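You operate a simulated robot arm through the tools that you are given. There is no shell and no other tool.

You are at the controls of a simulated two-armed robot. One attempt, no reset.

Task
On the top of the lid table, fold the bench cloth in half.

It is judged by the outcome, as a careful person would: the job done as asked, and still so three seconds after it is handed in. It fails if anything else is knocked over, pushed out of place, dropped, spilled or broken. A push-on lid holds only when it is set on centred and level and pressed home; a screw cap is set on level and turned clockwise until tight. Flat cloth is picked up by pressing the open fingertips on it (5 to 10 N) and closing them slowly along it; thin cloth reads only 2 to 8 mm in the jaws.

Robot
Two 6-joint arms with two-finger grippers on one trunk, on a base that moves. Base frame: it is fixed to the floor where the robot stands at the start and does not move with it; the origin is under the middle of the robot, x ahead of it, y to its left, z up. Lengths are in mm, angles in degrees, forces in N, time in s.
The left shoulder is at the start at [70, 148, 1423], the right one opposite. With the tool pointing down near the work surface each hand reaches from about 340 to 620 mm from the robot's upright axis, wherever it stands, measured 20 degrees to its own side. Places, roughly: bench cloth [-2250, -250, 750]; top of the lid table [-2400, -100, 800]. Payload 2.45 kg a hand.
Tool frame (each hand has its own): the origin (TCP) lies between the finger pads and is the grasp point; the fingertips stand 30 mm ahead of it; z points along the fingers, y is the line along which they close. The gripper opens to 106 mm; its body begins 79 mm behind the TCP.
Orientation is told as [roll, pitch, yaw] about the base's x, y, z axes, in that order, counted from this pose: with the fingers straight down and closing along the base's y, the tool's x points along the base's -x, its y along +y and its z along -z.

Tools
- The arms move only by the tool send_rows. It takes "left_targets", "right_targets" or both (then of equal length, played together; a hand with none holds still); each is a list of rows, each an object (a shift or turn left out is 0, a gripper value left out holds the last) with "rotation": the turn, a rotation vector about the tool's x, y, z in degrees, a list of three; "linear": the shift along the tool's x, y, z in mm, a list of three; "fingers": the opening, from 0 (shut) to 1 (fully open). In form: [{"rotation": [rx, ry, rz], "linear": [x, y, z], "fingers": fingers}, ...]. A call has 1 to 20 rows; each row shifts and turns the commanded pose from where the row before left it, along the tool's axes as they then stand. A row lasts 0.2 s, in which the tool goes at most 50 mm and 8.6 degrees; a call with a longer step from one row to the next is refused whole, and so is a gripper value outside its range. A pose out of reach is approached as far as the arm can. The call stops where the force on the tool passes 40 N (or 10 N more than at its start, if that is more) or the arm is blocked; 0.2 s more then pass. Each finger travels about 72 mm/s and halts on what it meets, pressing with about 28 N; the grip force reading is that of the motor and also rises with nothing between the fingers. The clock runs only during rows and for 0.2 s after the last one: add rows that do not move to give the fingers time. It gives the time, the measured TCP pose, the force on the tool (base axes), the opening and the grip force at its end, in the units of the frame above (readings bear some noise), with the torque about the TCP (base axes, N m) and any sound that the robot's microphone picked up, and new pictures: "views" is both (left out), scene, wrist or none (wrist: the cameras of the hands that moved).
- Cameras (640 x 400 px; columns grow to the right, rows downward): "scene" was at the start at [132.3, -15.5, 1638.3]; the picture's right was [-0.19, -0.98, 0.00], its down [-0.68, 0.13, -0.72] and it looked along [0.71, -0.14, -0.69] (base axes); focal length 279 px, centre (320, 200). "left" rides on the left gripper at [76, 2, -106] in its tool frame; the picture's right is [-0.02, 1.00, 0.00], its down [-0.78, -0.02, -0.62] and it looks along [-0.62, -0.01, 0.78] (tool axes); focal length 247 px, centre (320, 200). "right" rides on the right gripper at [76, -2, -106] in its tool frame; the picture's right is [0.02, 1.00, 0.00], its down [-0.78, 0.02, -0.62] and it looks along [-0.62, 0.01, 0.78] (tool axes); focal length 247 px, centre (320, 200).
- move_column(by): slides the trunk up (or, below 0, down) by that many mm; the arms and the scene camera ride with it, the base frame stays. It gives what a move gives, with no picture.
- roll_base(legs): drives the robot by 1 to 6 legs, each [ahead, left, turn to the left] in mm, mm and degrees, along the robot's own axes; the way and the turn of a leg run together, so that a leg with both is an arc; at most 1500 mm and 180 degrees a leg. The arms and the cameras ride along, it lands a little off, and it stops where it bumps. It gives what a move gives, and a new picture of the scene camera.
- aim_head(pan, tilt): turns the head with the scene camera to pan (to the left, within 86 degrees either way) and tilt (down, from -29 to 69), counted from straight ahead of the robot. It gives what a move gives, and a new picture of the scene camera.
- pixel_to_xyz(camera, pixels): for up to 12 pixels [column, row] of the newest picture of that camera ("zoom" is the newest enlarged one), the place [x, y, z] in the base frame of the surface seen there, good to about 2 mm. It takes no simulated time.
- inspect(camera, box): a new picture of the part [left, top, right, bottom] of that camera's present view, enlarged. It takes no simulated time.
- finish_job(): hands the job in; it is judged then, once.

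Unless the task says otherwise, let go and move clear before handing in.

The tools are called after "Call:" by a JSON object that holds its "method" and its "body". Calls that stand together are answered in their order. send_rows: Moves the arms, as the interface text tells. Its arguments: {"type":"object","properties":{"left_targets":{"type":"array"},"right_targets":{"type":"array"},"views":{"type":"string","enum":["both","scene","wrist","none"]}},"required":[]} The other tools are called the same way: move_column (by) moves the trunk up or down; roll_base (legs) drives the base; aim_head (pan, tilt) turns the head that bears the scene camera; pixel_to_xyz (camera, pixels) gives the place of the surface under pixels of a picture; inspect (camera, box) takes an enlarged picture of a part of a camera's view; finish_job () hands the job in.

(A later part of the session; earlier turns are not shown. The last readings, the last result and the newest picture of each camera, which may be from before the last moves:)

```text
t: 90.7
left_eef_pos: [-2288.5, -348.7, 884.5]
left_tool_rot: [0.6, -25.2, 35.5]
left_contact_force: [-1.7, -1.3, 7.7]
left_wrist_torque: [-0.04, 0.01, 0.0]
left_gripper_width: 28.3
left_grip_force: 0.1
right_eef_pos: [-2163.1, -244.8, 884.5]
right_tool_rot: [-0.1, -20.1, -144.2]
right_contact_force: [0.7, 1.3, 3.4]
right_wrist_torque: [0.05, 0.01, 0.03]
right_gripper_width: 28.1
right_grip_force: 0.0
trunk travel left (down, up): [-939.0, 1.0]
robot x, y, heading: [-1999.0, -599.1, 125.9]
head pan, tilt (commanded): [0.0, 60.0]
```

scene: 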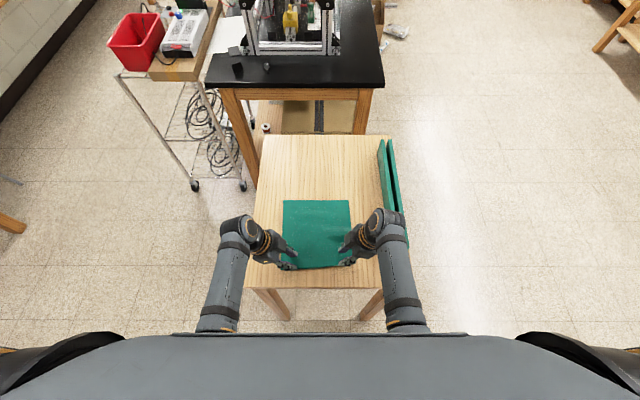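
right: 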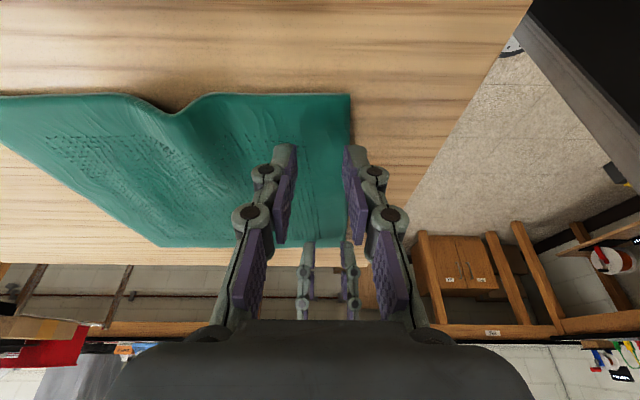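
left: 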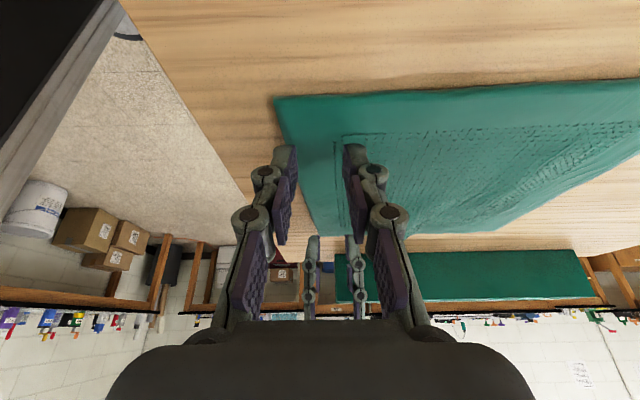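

Contact: left 7.7 N, right 3.4 N. I'll press the right 0.7 mm more and start closing both slowly, checking halfway.

Call:
{"method": "send_rows", "body": {"left_targets": [{"fingers": 0.264}, {"fingers": 0.245}, {"fingers": 0.225}, {"fingers": 0.205}, {"fingers": 0.185}, {"fingers": 0.165}, {"fingers": 0.145}, {}], "right_targets": [{"linear": [0.25, 0, 0.65], "fingers": 0.264}, {"fingers": 0.245}, {"fingers": 0.225}, {"fingers": 0.205}, {"fingers": 0.185}, {"fingers": 0.165}, {"fingers": 0.145}, {}], "views": "wrist"}}

```text
t: 92.5
left_eef_pos: [-2286.8, -350.5, 885.0]
left_tool_rot: [0.5, -25.3, 35.6]
left_contact_force: [0.1, 0.2, 6.5]
left_wrist_torque: [0.02, -0.04, 0.02]
left_gripper_width: 15.9
left_grip_force: 0.6
right_eef_pos: [-2163.3, -243.9, 884.3]
right_tool_rot: [-0.1, -20.1, -144.3]
right_contact_force: [-0.2, -0.7, 9.7]
right_wrist_torque: [0.02, 0.03, -0.02]
right_gripper_width: 16.0
right_grip_force: 0.1
trunk travel left (down, up): [-939.0, 1.0]
robot x, y, heading: [-1998.5, -602.0, 125.8]
head pan, tilt (commanded): [0.0, 60.0]
```

right: 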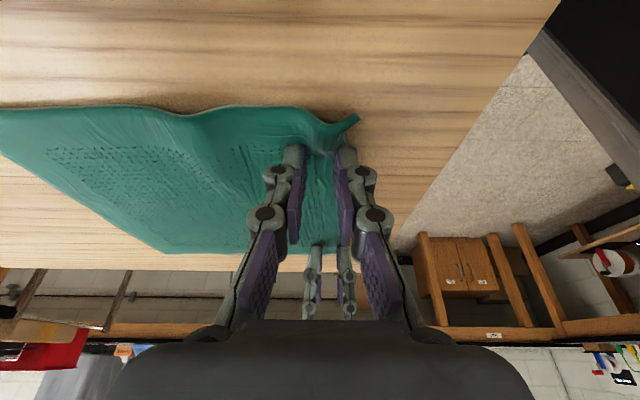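
left: 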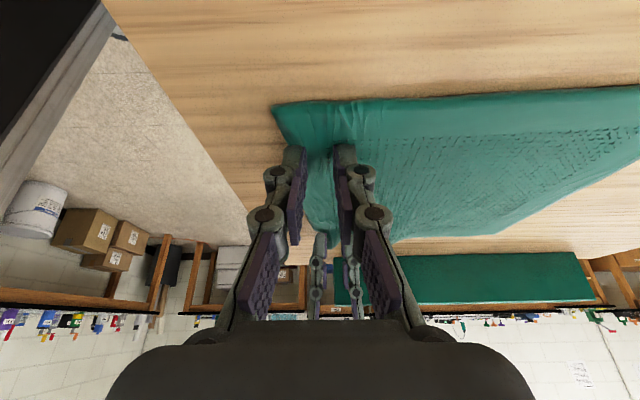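

The cloth is bunching up between the fingertips on both hands (right (330,130), left (325,160)). I'll keep closing slowly.

Call:
{"method": "send_rows", "body": {"left_targets": [{"fingers": 0.125}, {"fingers": 0.105}, {"fingers": 0.085}, {"fingers": 0.065}, {"fingers": 0.045}, {"fingers": 0.02}, {"fingers": 0}, {}, {}], "right_targets": [{"fingers": 0.125}, {"fingers": 0.105}, {"fingers": 0.085}, {"fingers": 0.065}, {"fingers": 0.045}, {"fingers": 0.02}, {"fingers": 0}, {}, {}], "views": "both"}}

Call:
{"method": "inspect", "body": {"camera": "left", "box": [230, 70, 430, 270]}}

Call:
{"method": "inspect", "body": {"camera": "right", "box": [220, 70, 420, 270]}}

```text
t: 94.5
left_eef_pos: [-2287.9, -349.7, 884.1]
left_tool_rot: [0.5, -25.2, 35.6]
left_contact_force: [0.5, 1.2, 1.3]
left_wrist_torque: [0.01, -0.03, -0.01]
left_gripper_width: 0.2
left_grip_force: 27.9
right_eef_pos: [-2163.5, -242.4, 883.0]
right_tool_rot: [-0.1, -20.1, -144.3]
right_contact_force: [-2.4, -1.3, 5.1]
right_wrist_torque: [-0.04, 0.04, -0.04]
right_gripper_width: 3.9
right_grip_force: 28.8
trunk travel left (down, up): [-939.0, 1.0]
robot x, y, heading: [-1998.7, -597.4, 125.7]
head pan, tilt (commanded): [0.0, 60.0]
```

scene: 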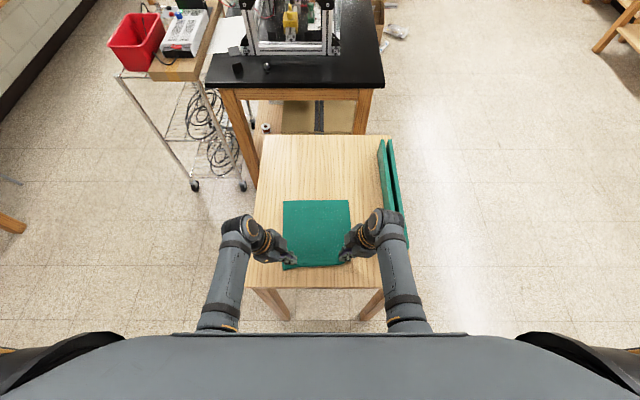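
right: 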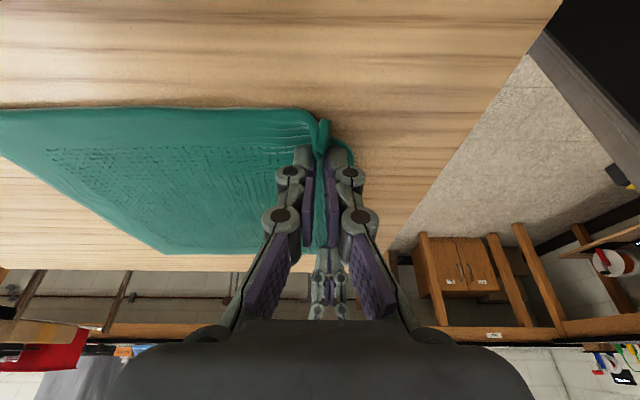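
left: 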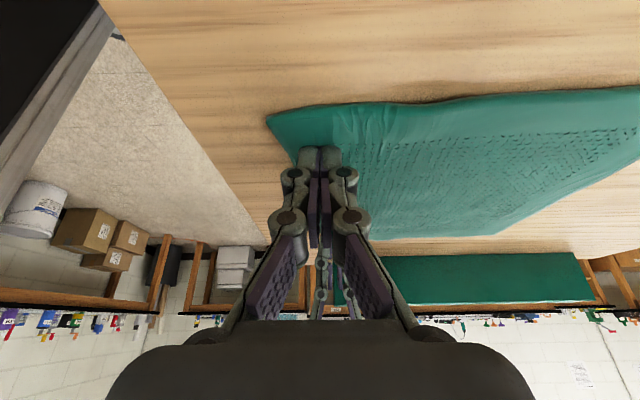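

```text
2.00 times, centred on (330, 170) of left
```

zoom: 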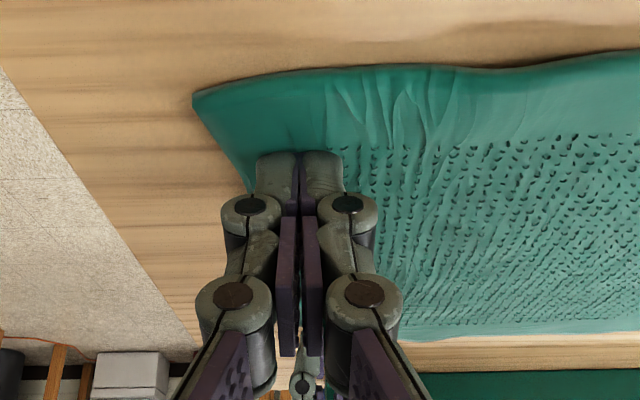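

```text
2.00 times, centred on (320, 170) of right
```

zoom: 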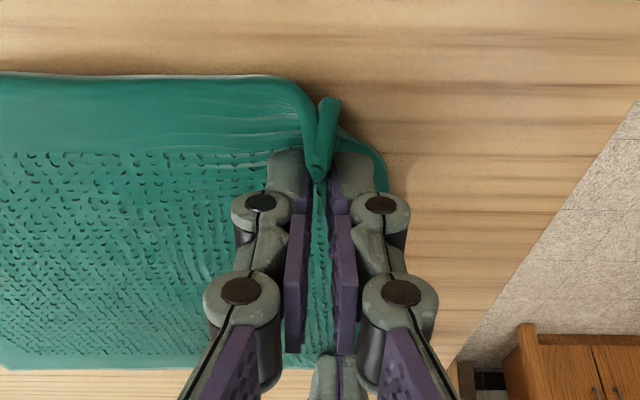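

The right jaw holds cloth (3.9 mm) and the side wrinkle has gone; the left slipped shut empty (0.2 mm). I'll lift the left 6 mm, reopen it, and look again.

Call:
{"method": "send_rows", "body": {"left_targets": [{"linear": [-1.3, 0, -2.7]}, {"linear": [-1.3, 0, -2.7]}, {"fingers": 0.28}, {}, {}], "views": "wrist"}}

Call:
{"method": "inspect", "body": {"camera": "left", "box": [230, 70, 430, 270]}}

```text
t: 95.7
left_eef_pos: [-2287.5, -349.2, 889.3]
left_tool_rot: [0.5, -25.3, 35.5]
left_contact_force: [0.9, -0.4, 0.3]
left_wrist_torque: [0.02, -0.01, -0.03]
left_gripper_width: 29.6
left_grip_force: 0.0
right_eef_pos: [-2163.5, -243.6, 884.6]
right_tool_rot: [0.0, -20.2, -144.4]
right_contact_force: [-0.3, -0.8, 4.5]
right_wrist_torque: [-0.01, -0.01, -0.01]
right_gripper_width: 4.0
right_grip_force: 28.1
trunk travel left (down, up): [-939.0, 1.0]
robot x, y, heading: [-2001.0, -605.0, 125.9]
head pan, tilt (commanded): [0.0, 60.0]
```

left: 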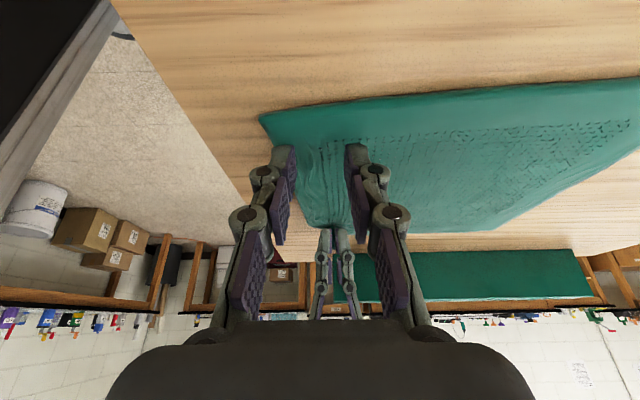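

```text
2.00 times, centred on (330, 170) of left
```

zoom: 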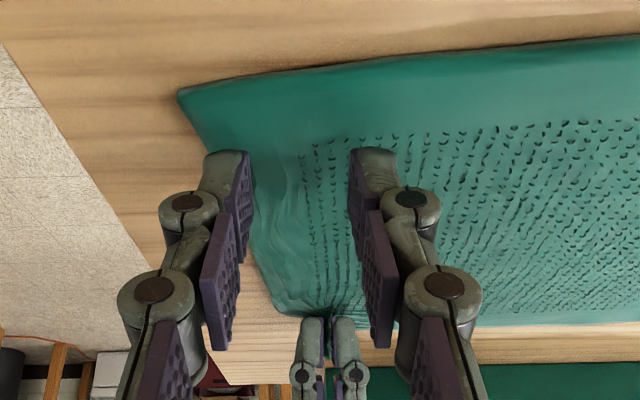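

The near left finger now sits fully on the cloth just inside the edge (zoom edge ~(215,150)). I'll press down again, aiming for about 9 N.

Call:
{"method": "send_rows", "body": {"left_targets": [{"linear": [1.3, 0, 2.7]}, {"linear": [0.85, 0, 1.8]}, {"linear": [0.42, 0, 0.9]}, {}], "views": "none"}}

```text
t: 96.7
left_eef_pos: [-2288.0, -349.0, 884.5]
left_tool_rot: [0.5, -25.3, 35.6]
left_contact_force: [-1.1, 0.5, 7.1]
left_wrist_torque: [-0.05, -0.01, 0.01]
left_gripper_width: 29.9
left_grip_force: 0.1
right_eef_pos: [-2162.9, -244.6, 884.7]
right_tool_rot: [0.0, -20.1, -144.3]
right_contact_force: [-1.8, -0.5, 3.3]
right_wrist_torque: [-0.02, 0.01, 0.01]
right_gripper_width: 3.7
right_grip_force: 28.6
trunk travel left (down, up): [-939.0, 1.0]
robot x, y, heading: [-1998.6, -600.0, 125.8]
head pan, tilt (commanded): [0.0, 60.0]
```

7.1 N on the left. I'll add 0.4 mm and close slowly, with tiny extra presses while closing.

Call:
{"method": "send_rows", "body": {"left_targets": [{"linear": [0.17, 0, 0.36]}, {"fingers": 0.265}, {"fingers": 0.25}, {"fingers": 0.235}, {"fingers": 0.22}, {"fingers": 0.205}, {"fingers": 0.19}, {"fingers": 0.175}, {"fingers": 0.16}, {}], "views": "none"}}

Call:
{"method": "inspect", "body": {"camera": "left", "box": [230, 70, 430, 270]}}

```text
t: 98.9
left_eef_pos: [-2287.7, -349.8, 884.4]
left_tool_rot: [0.5, -25.3, 35.6]
left_contact_force: [-0.5, -0.3, 9.3]
left_wrist_torque: [0.05, -0.04, 0.01]
left_gripper_width: 17.9
left_grip_force: 5.0
right_eef_pos: [-2163.8, -243.9, 884.3]
right_tool_rot: [0.0, -20.1, -144.4]
right_contact_force: [-0.3, 0.6, 2.3]
right_wrist_torque: [0.01, 0.03, -0.02]
right_gripper_width: 3.8
right_grip_force: 28.2
trunk travel left (down, up): [-939.0, 1.0]
robot x, y, heading: [-1993.5, -599.4, 125.9]
head pan, tilt (commanded): [0.0, 60.0]
```

```text
2.00 times, centred on (330, 170) of left
```

zoom: 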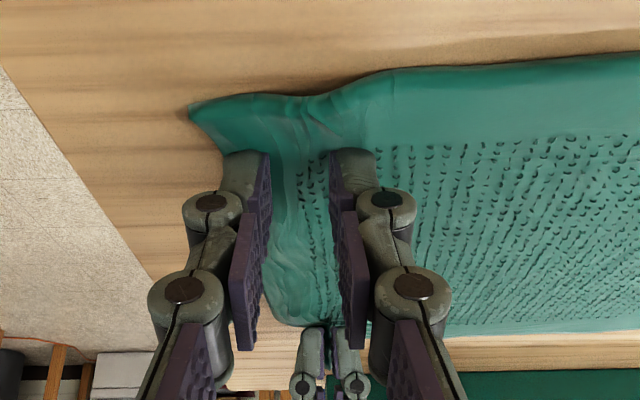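

9.3 N and the cloth is buckling between the left fingers with some grip resistance (5 N). Continue closing.

Call:
{"method": "send_rows", "body": {"left_targets": [{"fingers": 0.145}, {"fingers": 0.13}, {"fingers": 0.115}, {"fingers": 0.1}, {"fingers": 0.085}, {"fingers": 0.07}, {"fingers": 0.05}, {"fingers": 0.03}, {"fingers": 0.01}, {"fingers": 0}, {}, {}], "views": "none"}}

Call:
{"method": "inspect", "body": {"camera": "left", "box": [230, 70, 430, 270]}}

```text
t: 101.5
left_eef_pos: [-2287.8, -349.5, 884.4]
left_tool_rot: [0.5, -25.3, 35.6]
left_contact_force: [0.5, -0.5, 3.3]
left_wrist_torque: [0.01, -0.02, 0.01]
left_gripper_width: 0.0
left_grip_force: 27.4
right_eef_pos: [-2163.2, -244.0, 884.4]
right_tool_rot: [0.0, -20.0, -144.3]
right_contact_force: [0.5, -1.0, 3.7]
right_wrist_torque: [0.01, 0.0, -0.02]
right_gripper_width: 3.9
right_grip_force: 27.3
trunk travel left (down, up): [-939.0, 1.0]
robot x, y, heading: [-1997.1, -601.0, 125.8]
head pan, tilt (commanded): [0.0, 60.0]
```

```text
2.00 times, centred on (330, 170) of left
```

zoom: 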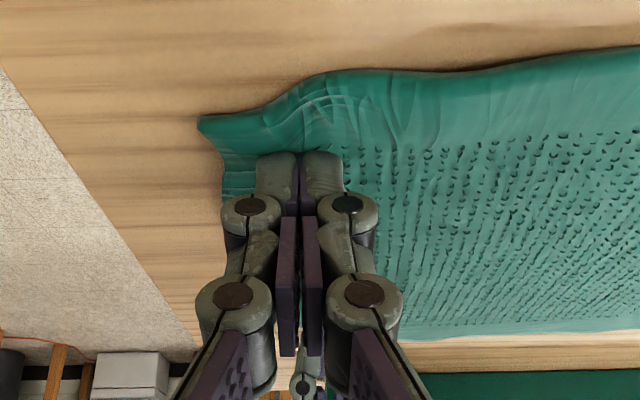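

The left slipped shut empty again; its pressing force fell to 3 N as the jaw closed. I'll lift, reduce its tilt to 20° like the right hand, open wider (~42 mm) for a taller fold, and look again.

Call:
{"method": "send_rows", "body": {"left_targets": [{"linear": [-1.7, 0, -3.6]}, {"linear": [-1.7, 0, -3.6]}, {"fingers": 0.4, "rotation": [-0.5, 2.7, 0], "linear": [0, 3.5, 0]}, {"rotation": [0, 2.6, 0], "linear": [0, 3.5, 0]}, {}, {}], "views": "both"}}

Call:
{"method": "inspect", "body": {"camera": "left", "box": [230, 70, 430, 270]}}

```text
t: 102.9
left_eef_pos: [-2291.4, -343.7, 891.6]
left_tool_rot: [1.0, -20.0, 35.7]
left_contact_force: [-0.8, -0.7, 0.3]
left_wrist_torque: [-0.01, 0.01, 0.03]
left_gripper_width: 42.5
left_grip_force: 0.1
right_eef_pos: [-2163.7, -243.9, 885.0]
right_tool_rot: [0.0, -20.2, -144.4]
right_contact_force: [0.9, -1.3, 3.9]
right_wrist_torque: [-0.03, -0.05, 0.04]
right_gripper_width: 3.6
right_grip_force: 28.2
trunk travel left (down, up): [-939.0, 1.0]
robot x, y, heading: [-1995.6, -601.1, 125.9]
head pan, tilt (commanded): [0.0, 60.0]
```

scene: 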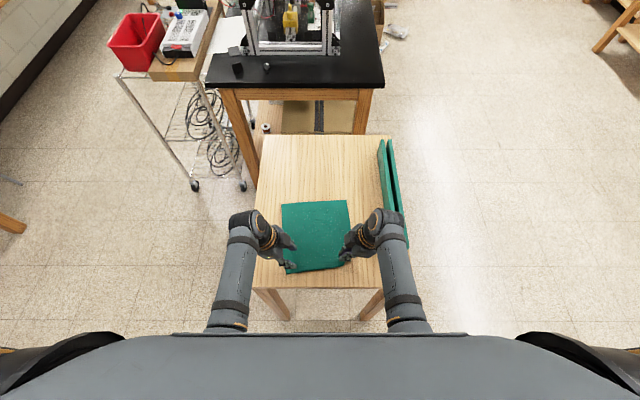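
left: 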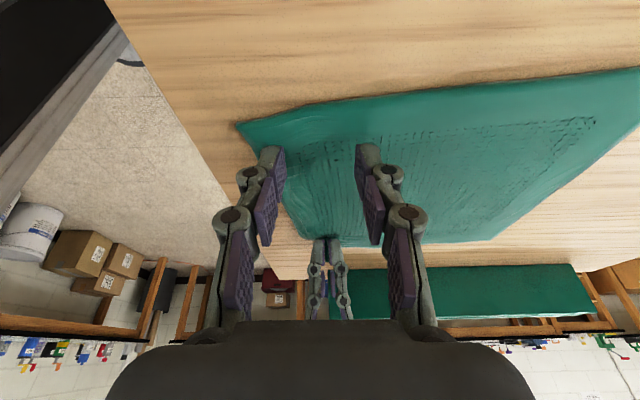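

```text
2.00 times, centred on (330, 170) of left
```

zoom: 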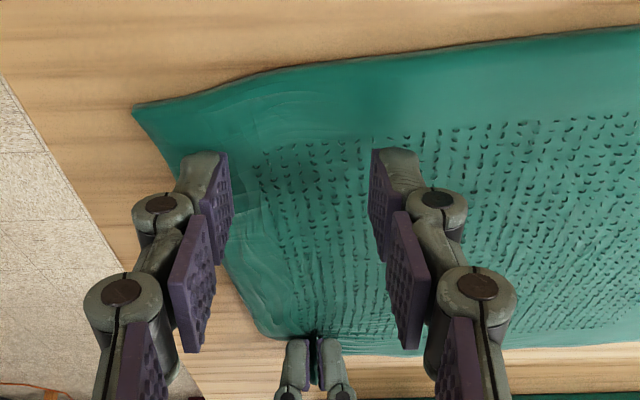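

The left jaw is open 42 mm with its near finger ~5 mm inside the edge (zoom edge ~(168,150)). I'll back it 5 mm toward the edge and press to about 9–10 N.

Call:
{"method": "send_rows", "body": {"left_targets": [{"linear": [0, -5, 0]}, {"linear": [1.0, 0, 2.8]}, {"linear": [1.0, 0, 2.8]}, {"linear": [0.35, 0, 0.94]}, {}], "views": "none"}}

```text
t: 104.1
left_eef_pos: [-2289.3, -347.7, 884.4]
left_tool_rot: [1.0, -19.9, 35.7]
left_contact_force: [0.0, -0.3, 2.3]
left_wrist_torque: [-0.03, -0.06, 0.05]
left_gripper_width: 42.8
left_grip_force: 0.2
right_eef_pos: [-2163.3, -243.7, 884.4]
right_tool_rot: [0.0, -20.1, -144.4]
right_contact_force: [0.6, -0.5, 3.7]
right_wrist_torque: [-0.02, -0.01, 0.04]
right_gripper_width: 3.9
right_grip_force: 28.1
trunk travel left (down, up): [-939.0, 1.0]
robot x, y, heading: [-1995.2, -601.1, 125.8]
head pan, tilt (commanded): [0.0, 60.0]
```

Light contact (2.3 N). I'll remove the 1° sideways roll and press ~1.2 mm more.

Call:
{"method": "send_rows", "body": {"left_targets": [{"rotation": [1.0, 0, 0]}, {"linear": [0.2, 0, 0.55]}, {"linear": [0.2, 0, 0.55]}, {}], "views": "none"}}

```text
t: 105.1
left_eef_pos: [-2288.9, -347.3, 883.4]
left_tool_rot: [0.1, -19.9, 35.6]
left_contact_force: [-0.9, 0.4, 6.8]
left_wrist_torque: [0.11, 0.09, 0.01]
left_gripper_width: 43.2
left_grip_force: 0.1
right_eef_pos: [-2163.0, -245.4, 883.6]
right_tool_rot: [0.0, -20.2, -144.3]
right_contact_force: [-0.4, 0.4, 3.2]
right_wrist_torque: [-0.03, 0.02, 0.02]
right_gripper_width: 3.7
right_grip_force: 28.2
trunk travel left (down, up): [-939.0, 1.0]
robot x, y, heading: [-2002.6, -599.4, 125.8]
head pan, tilt (commanded): [0.0, 60.0]
```

6.8 N. I'll add 0.4 mm and close halfway, then check.

Call:
{"method": "send_rows", "body": {"left_targets": [{"linear": [0.14, 0, 0.38]}, {"fingers": 0.38}, {"fingers": 0.36}, {"fingers": 0.34}, {"fingers": 0.32}, {"fingers": 0.3}, {"fingers": 0.28}, {"fingers": 0.26}, {"fingers": 0.24}, {"fingers": 0.22}, {"fingers": 0.2}, {}], "views": "none"}}

Call:
{"method": "inspect", "body": {"camera": "left", "box": [230, 70, 430, 270]}}

```text
t: 107.7
left_eef_pos: [-2289.2, -347.9, 882.6]
left_tool_rot: [0.1, -19.9, 35.7]
left_contact_force: [-0.9, 1.8, 20.4]
left_wrist_torque: [0.29, 0.23, -0.01]
left_gripper_width: 20.8
left_grip_force: 0.1
right_eef_pos: [-2162.6, -243.6, 885.3]
right_tool_rot: [-0.1, -20.1, -144.4]
right_contact_force: [0.2, 0.2, 1.4]
right_wrist_torque: [-0.02, 0.04, 0.02]
right_gripper_width: 3.9
right_grip_force: 27.5
trunk travel left (down, up): [-939.0, 1.0]
robot x, y, heading: [-1997.6, -598.3, 125.8]
head pan, tilt (commanded): [0.0, 60.0]
```

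```text
2.00 times, centred on (330, 170) of left
```

zoom: 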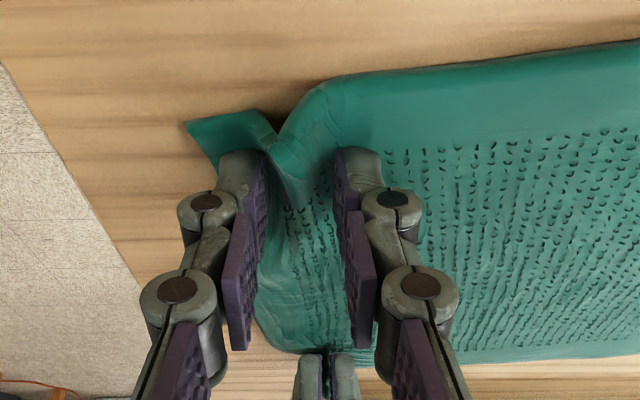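

A clear hump has formed between the fingers, but force rose to 20 N, so I'll back off 0.5 mm and keep closing.

Call:
{"method": "send_rows", "body": {"left_targets": [{"linear": [-0.17, 0, -0.47]}, {"fingers": 0.185}, {"fingers": 0.17}, {"fingers": 0.155}, {"fingers": 0.14}, {"fingers": 0.125}, {"fingers": 0.11}, {}], "views": "none"}}

Call:
{"method": "inspect", "body": {"camera": "left", "box": [230, 70, 430, 270]}}

```text
t: 109.5
left_eef_pos: [-2288.2, -348.2, 884.5]
left_tool_rot: [-0.1, -19.8, 35.8]
left_contact_force: [0.2, 0.1, 8.4]
left_wrist_torque: [0.05, 0.02, 0.0]
left_gripper_width: 10.7
left_grip_force: 0.1
right_eef_pos: [-2161.3, -244.7, 883.4]
right_tool_rot: [-0.1, -20.1, -144.3]
right_contact_force: [0.4, 0.1, 2.8]
right_wrist_torque: [0.01, -0.01, -0.02]
right_gripper_width: 4.0
right_grip_force: 28.4
trunk travel left (down, up): [-939.0, 1.0]
robot x, y, heading: [-1996.3, -597.5, 126.1]
head pan, tilt (commanded): [0.0, 60.0]
```

```text
2.00 times, centred on (330, 170) of left
```

zoom: 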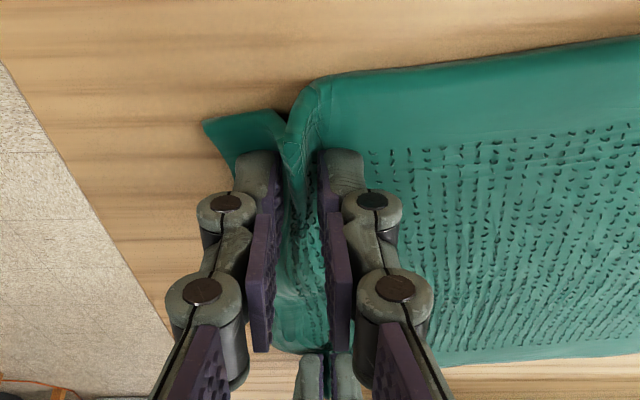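

The ridge stands well up between the left fingers (zoom (300,140)) at 8.4 N. I'll finish the close, with one small press as it loses force.

Call:
{"method": "send_rows", "body": {"left_targets": [{"fingers": 0.095}, {"fingers": 0.08, "linear": [0.1, 0, 0.25]}, {"fingers": 0.065}, {"fingers": 0.05}, {"fingers": 0.035}, {"fingers": 0.02}, {"fingers": 0}, {}, {}], "views": "none"}}

Call:
{"method": "inspect", "body": {"camera": "left", "box": [230, 70, 430, 270]}}

```text
t: 111.5
left_eef_pos: [-2288.3, -348.2, 884.1]
left_tool_rot: [0.0, -19.8, 35.7]
left_contact_force: [-0.3, -0.3, 3.3]
left_wrist_torque: [-0.01, 0.01, 0.03]
left_gripper_width: 5.1
left_grip_force: 27.9
right_eef_pos: [-2162.6, -243.5, 882.9]
right_tool_rot: [0.0, -20.1, -144.3]
right_contact_force: [0.9, -1.4, 3.4]
right_wrist_torque: [-0.03, -0.01, 0.03]
right_gripper_width: 4.0
right_grip_force: 27.7
trunk travel left (down, up): [-939.0, 1.0]
robot x, y, heading: [-1998.0, -596.9, 125.6]
head pan, tilt (commanded): [0.0, 60.0]
```

```text
2.00 times, centred on (330, 170) of left
```

zoom: 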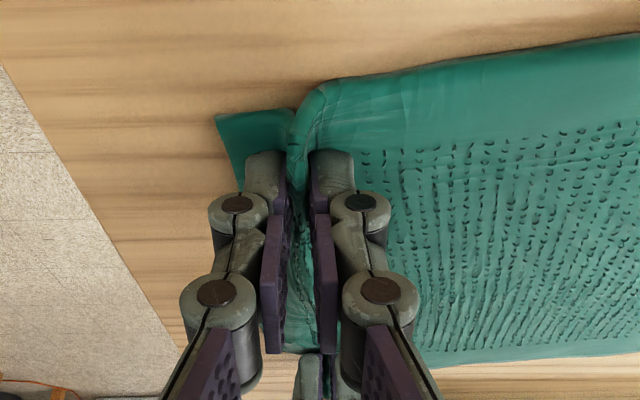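

Both hands hold cloth now (left 5.1 mm, right 4.0 mm). I'll check the cloth from the scene camera and measure the far corners before folding.

Call:
{"method": "inspect", "body": {"camera": "scene", "box": [240, 180, 400, 300]}}

```text
3.33 times, centred on (320, 240) of scene
```

zoom: 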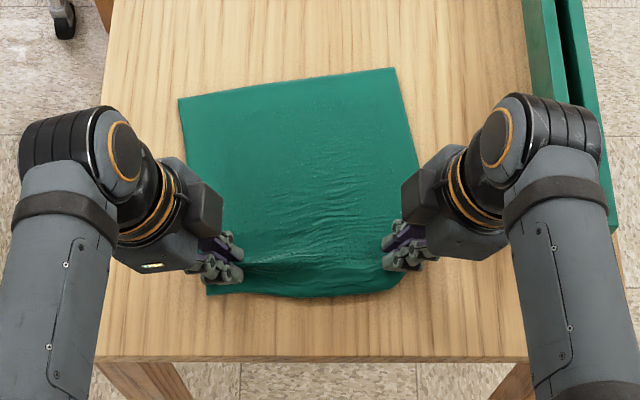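

Call:
{"method": "pixel_to_xyz", "body": {"camera": "zoom", "pixels": [[183, 102], [393, 71], [417, 168], [410, 140], [190, 150], [210, 291], [300, 294], [390, 282], [300, 262], [290, 86], [395, 265], [230, 262]]}}

```text
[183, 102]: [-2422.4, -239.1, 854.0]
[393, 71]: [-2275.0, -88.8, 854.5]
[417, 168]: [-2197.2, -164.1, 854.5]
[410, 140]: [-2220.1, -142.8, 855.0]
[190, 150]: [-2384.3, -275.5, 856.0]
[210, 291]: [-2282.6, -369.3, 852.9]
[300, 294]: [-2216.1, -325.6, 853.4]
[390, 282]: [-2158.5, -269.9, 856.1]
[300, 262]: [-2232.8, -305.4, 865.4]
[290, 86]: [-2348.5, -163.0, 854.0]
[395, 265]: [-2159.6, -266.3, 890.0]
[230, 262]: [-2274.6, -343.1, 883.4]
```

Measured: the cloth has turned ~10° (far corners now at t≈1228 left, t≈1263 right), so I'll fold along its own axis. I'll first lift both edges along the fold arc by ~30 mm, pitching slightly with the fold, and check that both grips hold.

Call:
{"method": "send_rows", "body": {"left_targets": [{"linear": [-4.77, 1.93, -14.1], "rotation": [0.846, 0, -0.308]}, {"linear": [-3.82, 5.43, -13.45], "rotation": [0.846, 0, -0.308]}, {}], "right_targets": [{"linear": [-6.65, -2.36, -17.06], "rotation": [-0.846, 0, 0.308]}, {"linear": [-7.02, -6.66, -15.66], "rotation": [-0.846, 0, 0.308]}, {}], "views": "both"}}

Call:
{"method": "inspect", "body": {"camera": "scene", "box": [240, 180, 400, 300]}}

```text
t: 112.3
left_eef_pos: [-2293.0, -342.5, 911.1]
left_tool_rot: [-2.0, -19.8, 36.5]
left_contact_force: [0.6, 0.2, 0.6]
left_wrist_torque: [0.04, -0.03, -0.01]
left_gripper_width: 4.7
left_grip_force: 27.9
right_eef_pos: [-2166.9, -236.1, 918.6]
right_tool_rot: [2.1, -19.8, -145.0]
right_contact_force: [-0.5, 0.4, 0.6]
right_wrist_torque: [0.02, 0.0, 0.03]
right_gripper_width: 3.7
right_grip_force: 27.8
trunk travel left (down, up): [-939.0, 1.0]
robot x, y, heading: [-1998.1, -599.9, 125.6]
head pan, tilt (commanded): [0.0, 60.0]
```

scene: 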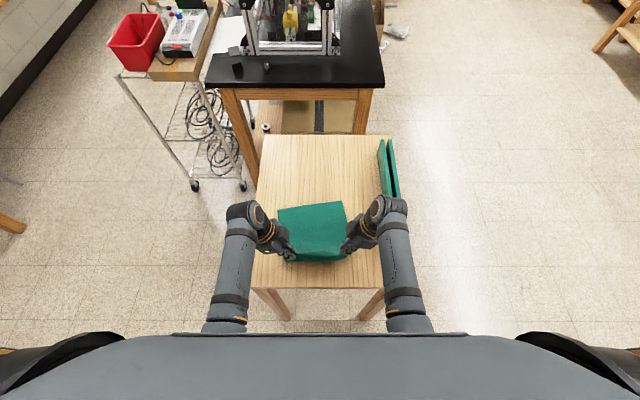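
right: 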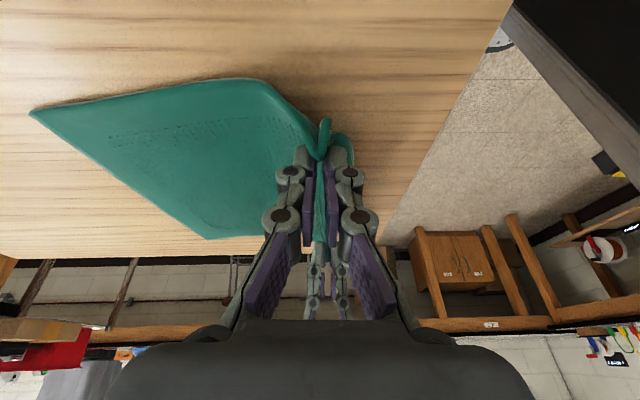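
left: 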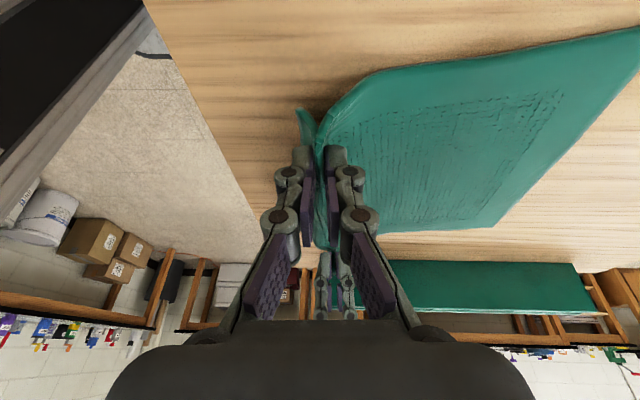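

```text
3.33 times, centred on (320, 240) of scene
```

zoom: 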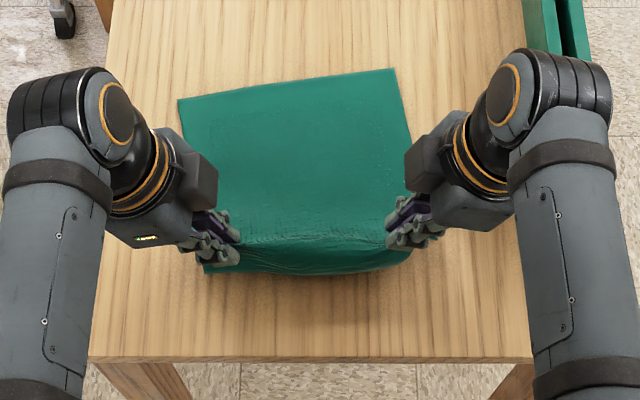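

Both grips hold (4.7 and 3.7 mm) and the far edge hasn't moved (zoom (180,102)–(393,71)). I'll carry on up the arc to its top.

Call:
{"method": "send_rows", "body": {"left_targets": [{"linear": [-2.68, 8.58, -12.05], "rotation": [0.846, 0, -0.308]}, {"linear": [-1.33, 11.33, -9.79], "rotation": [0.846, 0, -0.308]}, {"linear": [0.04, 13.26, -7.03], "rotation": [0.846, 0, -0.308]}, {"linear": [1.4, 14.46, -3.82], "rotation": [0.846, 0, -0.308]}, {}], "right_targets": [{"linear": [-6.98, -10.54, -13.43], "rotation": [-0.846, 0, 0.308]}, {"linear": [-6.49, -13.87, -10.29], "rotation": [-0.846, 0, 0.308]}, {"linear": [-5.57, -16.26, -6.57], "rotation": [-0.846, 0, 0.308]}, {"linear": [-4.33, -17.76, -2.47], "rotation": [-0.846, 0, 0.308]}, {}], "views": "both"}}

Call:
{"method": "inspect", "body": {"camera": "scene", "box": [240, 180, 400, 300]}}

```text
t: 113.5
left_eef_pos: [-2329.9, -307.7, 940.6]
left_tool_rot: [-5.8, -19.8, 37.7]
left_contact_force: [0.7, -1.0, -0.6]
left_wrist_torque: [0.11, 0.07, -0.02]
left_gripper_width: 5.1
left_grip_force: 27.7
right_eef_pos: [-2208.6, -194.4, 953.0]
right_tool_rot: [6.0, -19.7, -146.5]
right_contact_force: [-1.0, 0.0, -0.4]
right_wrist_torque: [0.03, 0.01, -0.01]
right_gripper_width: 4.0
right_grip_force: 27.8
trunk travel left (down, up): [-939.0, 1.0]
robot x, y, heading: [-1995.8, -597.7, 126.0]
head pan, tilt (commanded): [0.0, 60.0]
```

scene: 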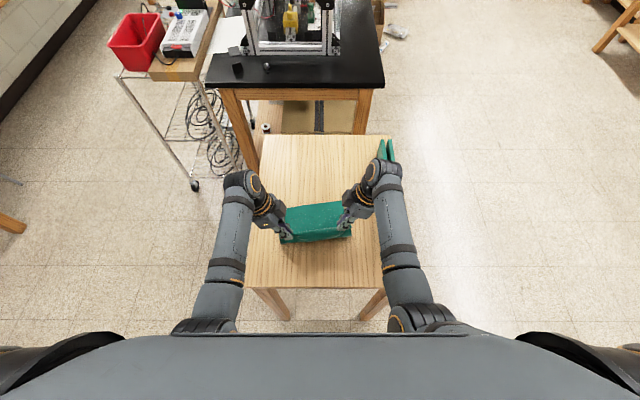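
right: 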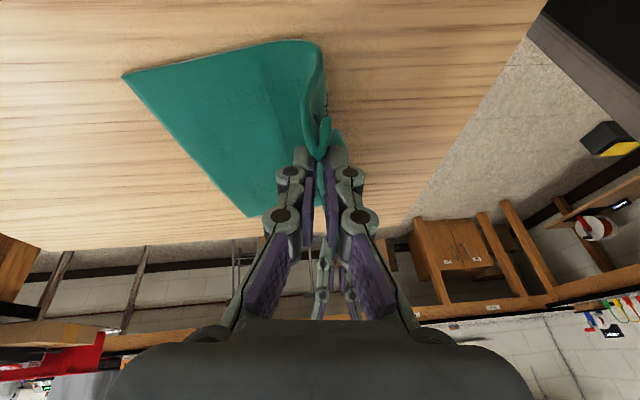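
left: 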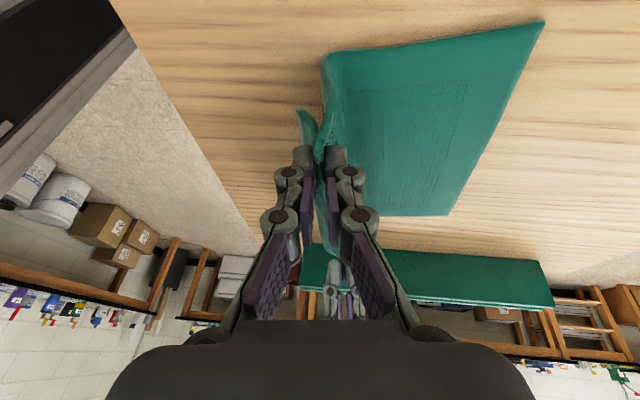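

```text
3.33 times, centred on (320, 240) of scene
```

zoom: 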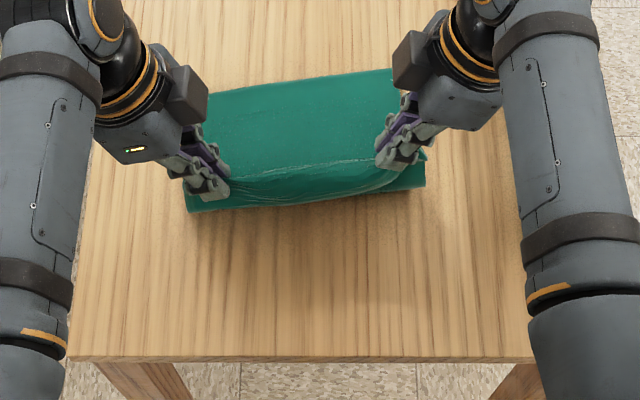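

The fold is going well: the lower half lies flat and the upper half stands up, with the fold line at zoom (190,210)–(425,187). I'll measure the fold line and the far edge before laying it over.

Call:
{"method": "pixel_to_xyz", "body": {"camera": "zoom", "pixels": [[190, 208], [250, 206], [320, 199], [422, 184], [390, 74], [300, 82], [215, 93], [300, 150], [240, 195], [400, 172], [360, 165], [220, 120]]}}

Call:
{"method": "pixel_to_xyz", "body": {"camera": "left", "pixels": [[542, 24], [447, 213], [328, 58], [300, 115], [330, 100]]}}

Call:
{"method": "pixel_to_xyz", "body": {"camera": "right", "pixels": [[124, 76], [255, 215], [318, 45], [325, 120], [345, 150], [330, 60]]}}

```text
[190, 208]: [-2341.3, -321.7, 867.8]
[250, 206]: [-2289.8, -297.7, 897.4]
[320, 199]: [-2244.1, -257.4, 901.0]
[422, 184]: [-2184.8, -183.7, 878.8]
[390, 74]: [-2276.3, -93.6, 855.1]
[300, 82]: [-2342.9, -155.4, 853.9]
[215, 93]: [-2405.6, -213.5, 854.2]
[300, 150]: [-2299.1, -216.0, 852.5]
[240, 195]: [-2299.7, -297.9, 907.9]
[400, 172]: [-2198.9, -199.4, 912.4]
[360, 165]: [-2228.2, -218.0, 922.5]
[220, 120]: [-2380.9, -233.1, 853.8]
```

```text
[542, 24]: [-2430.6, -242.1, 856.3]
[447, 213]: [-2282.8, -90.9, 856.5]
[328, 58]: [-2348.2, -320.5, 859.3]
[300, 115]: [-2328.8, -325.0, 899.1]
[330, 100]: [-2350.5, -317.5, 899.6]
```

```text
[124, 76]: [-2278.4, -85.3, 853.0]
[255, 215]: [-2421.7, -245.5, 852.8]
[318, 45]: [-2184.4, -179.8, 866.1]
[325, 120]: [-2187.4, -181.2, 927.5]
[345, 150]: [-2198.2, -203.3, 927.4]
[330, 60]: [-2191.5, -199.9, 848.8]
```

Fold base is at about t 1119 (left) and t 1137 (right), far corners at t 1231 and 1266. I'll lay the upper half over along the arc, a little further on the right to match the edges, in two parts.

Call:
{"method": "send_rows", "body": {"left_targets": [{"linear": [2.11, 14.13, -0.05], "rotation": [0.846, 0, -0.308]}, {"linear": [3.39, 14.57, 3.48], "rotation": [0.846, 0, -0.308]}, {"linear": [4.38, 14.02, 6.18], "rotation": [0.846, 0, -0.308]}, {}], "right_targets": [{"linear": [-2.75, -18.2, 2.38], "rotation": [-0.846, 0, 0.308]}, {"linear": [-1.15, -18.77, 6.78], "rotation": [-0.846, 0, 0.308]}, {"linear": [-0.2, -18.24, 9.41], "rotation": [-0.846, 0, 0.308]}, {}], "views": "both"}}

Call:
{"method": "inspect", "body": {"camera": "scene", "box": [240, 180, 400, 300]}}

```text
t: 114.5
left_eef_pos: [-2358.7, -277.9, 924.2]
left_tool_rot: [-8.6, -19.7, 38.7]
left_contact_force: [0.4, 0.4, -0.3]
left_wrist_torque: [0.05, 0.01, -0.02]
left_gripper_width: 4.8
left_grip_force: 28.6
right_eef_pos: [-2253.5, -156.9, 932.6]
right_tool_rot: [8.8, -20.0, -147.2]
right_contact_force: [0.2, 0.3, 0.9]
right_wrist_torque: [-0.01, 0.0, 0.04]
right_gripper_width: 4.1
right_grip_force: 28.2
trunk travel left (down, up): [-939.0, 1.0]
robot x, y, heading: [-1996.3, -602.6, 125.8]
head pan, tilt (commanded): [0.0, 60.0]
```

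scene: 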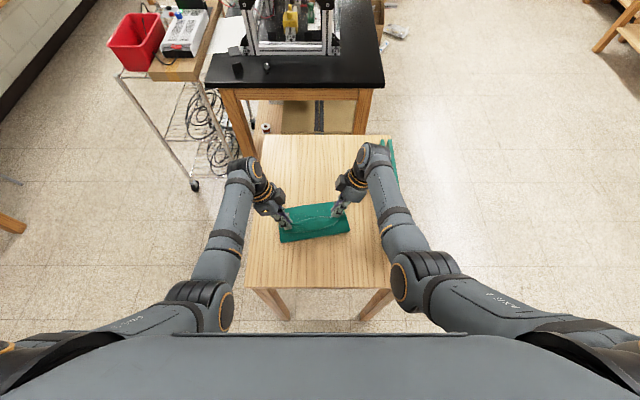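
right: 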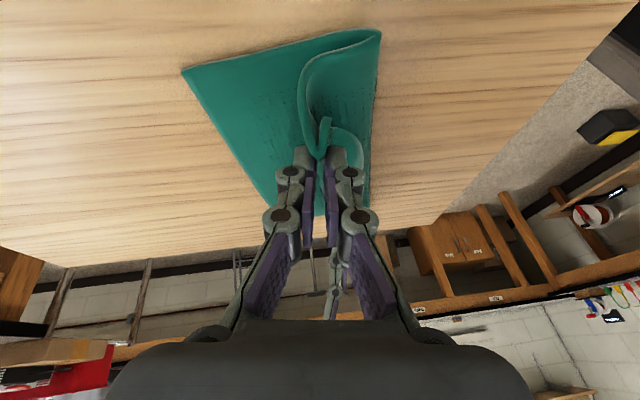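
left: 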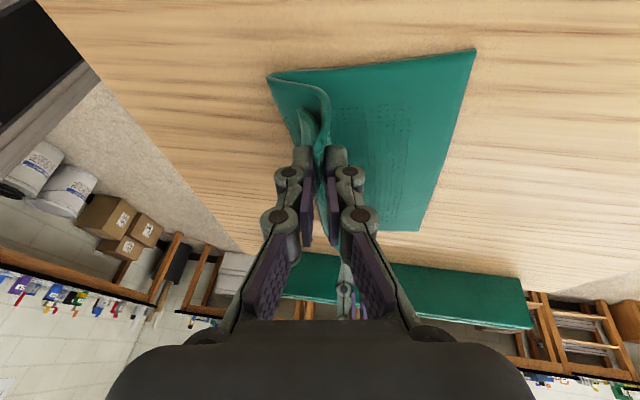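

```text
3.33 times, centred on (320, 240) of scene
```

zoom: 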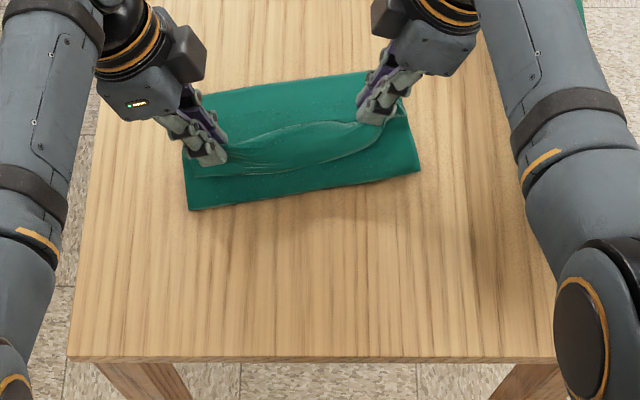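

The upper half is over, with the pinched hems still turned back in the jaws. I'll finish the last forward-and-down steps to bring the edge over the far edge.

Call:
{"method": "send_rows", "body": {"left_targets": [{"linear": [4.74, 12.3, 7.17], "rotation": [0.846, 0, -0.308]}, {"linear": [4.83, 9.46, 7.43], "rotation": [0.846, 0, -0.308]}, {}], "right_targets": [{"linear": [0.53, -15.69, 11.4], "rotation": [-0.846, 0, 0.308]}, {"linear": [0.66, -11.9, 11.76], "rotation": [-0.846, 0, 0.308]}, {}], "views": "both"}}

Call:
{"method": "inspect", "body": {"camera": "scene", "box": [240, 180, 400, 300]}}

Call:
{"method": "inspect", "body": {"camera": "left", "box": [240, 20, 500, 240]}}

```text
t: 115.3
left_eef_pos: [-2371.7, -265.5, 903.7]
left_tool_rot: [-10.6, -19.6, 39.4]
left_contact_force: [-0.3, -0.6, -0.5]
left_wrist_torque: [0.1, 0.09, -0.03]
left_gripper_width: 4.7
left_grip_force: 28.5
right_eef_pos: [-2272.6, -141.2, 908.0]
right_tool_rot: [10.4, -19.9, -148.0]
right_contact_force: [0.3, -0.4, -0.6]
right_wrist_torque: [0.01, 0.02, 0.0]
right_gripper_width: 3.8
right_grip_force: 27.8
trunk travel left (down, up): [-939.0, 1.0]
robot x, y, heading: [-1996.6, -600.8, 125.9]
head pan, tilt (commanded): [0.0, 60.0]
```

scene: 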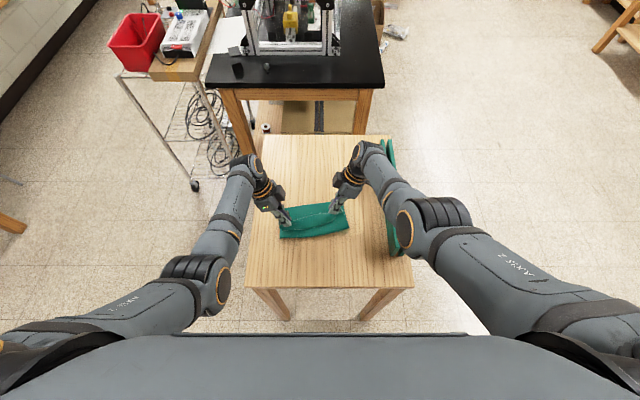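
right: 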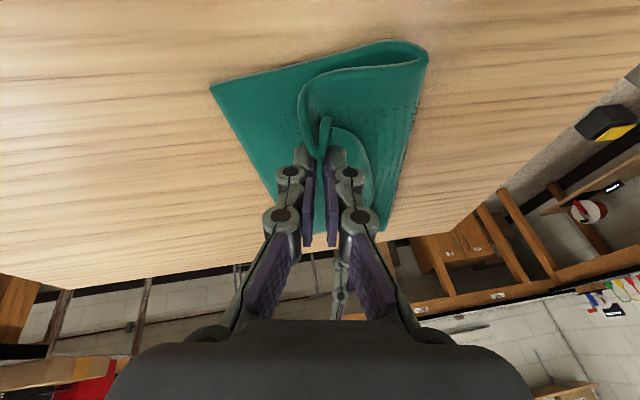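
left: 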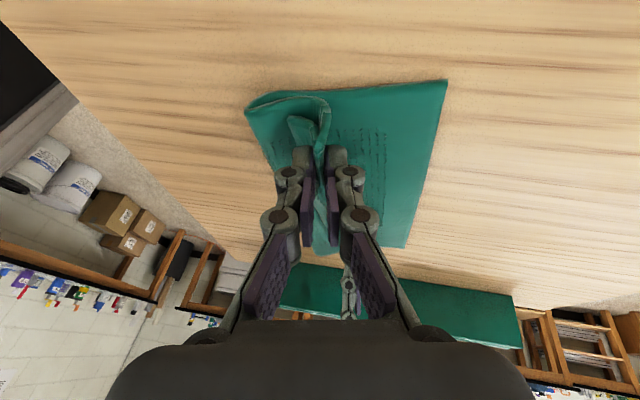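

```text
3.33 times, centred on (320, 240) of scene
```

zoom: 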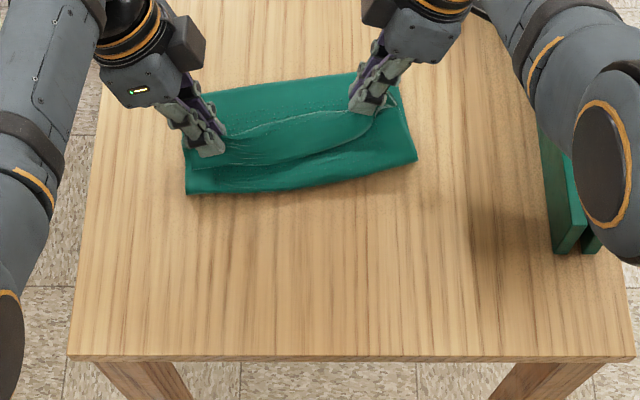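

```text
1.82 times, centred on (370, 130) of left
```

zoom: 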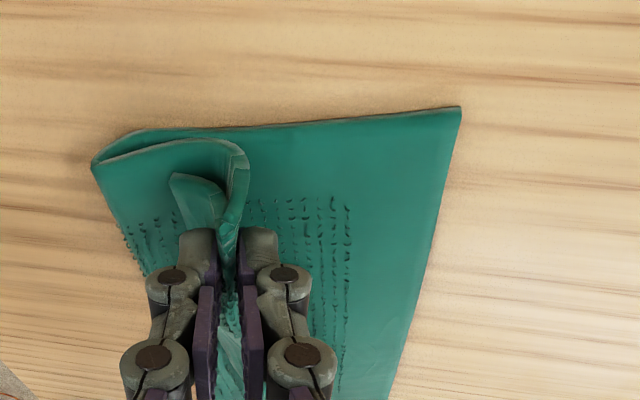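

The folded sheet reaches the right place: fold at left-zoom (92,165), pinch ~60 mm short of the far edge, with the 60 mm hem still held. I'll open both jaws and withdraw along the finger axes so the hem can spring out.

Call:
{"method": "send_rows", "body": {"left_targets": [{"fingers": 0.12}, {"fingers": 0.25}, {"linear": [0, 0, -8]}, {"linear": [0, 0, -12]}, {"linear": [0, 0, -14]}, {"linear": [0, 0, -14]}, {}], "right_targets": [{"fingers": 0.12}, {"fingers": 0.25}, {"linear": [0, 0, -8]}, {"linear": [0, 0, -12]}, {"linear": [0, 0, -14]}, {"linear": [0, 0, -14]}, {}], "views": "both"}}

Call:
{"method": "inspect", "body": {"camera": "scene", "box": [240, 180, 400, 300]}}

```text
t: 116.9
left_eef_pos: [-2391.1, -267.3, 946.2]
left_tool_rot: [-10.7, -19.6, 39.3]
left_contact_force: [0.0, -0.2, 0.2]
left_wrist_torque: [0.01, 0.01, 0.01]
left_gripper_width: 26.4
left_grip_force: 0.2
right_eef_pos: [-2264.1, -125.8, 952.1]
right_tool_rot: [10.7, -19.8, -148.0]
right_contact_force: [0.6, -0.5, -0.3]
right_wrist_torque: [0.0, 0.02, 0.03]
right_gripper_width: 26.3
right_grip_force: 0.0
trunk travel left (down, up): [-939.0, 1.0]
robot x, y, heading: [-1998.8, -593.9, 126.0]
head pan, tilt (commanded): [0.0, 60.0]
```

scene: 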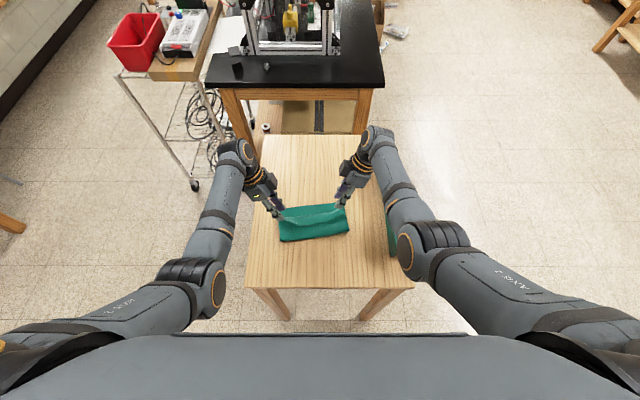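
right: 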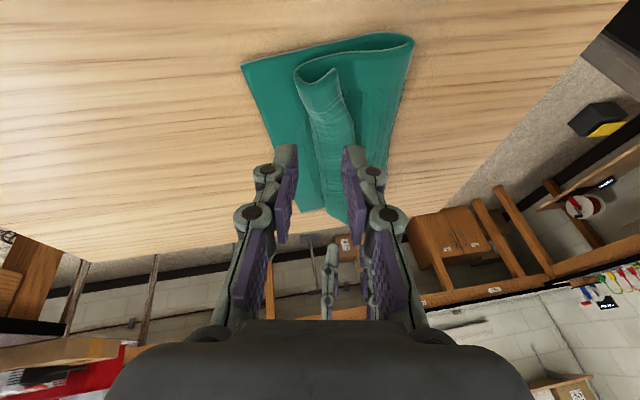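
left: 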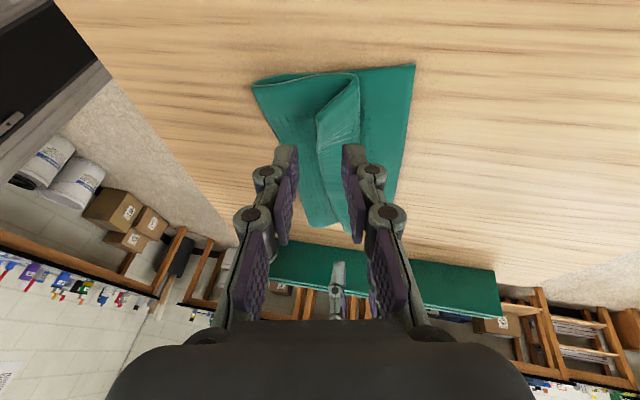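

```text
3.33 times, centred on (320, 240) of scene
```

zoom: 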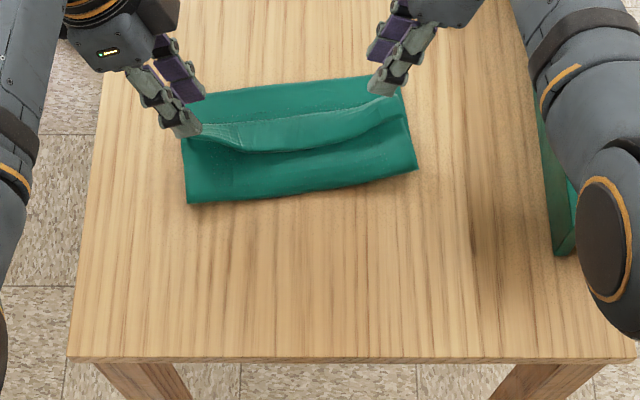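

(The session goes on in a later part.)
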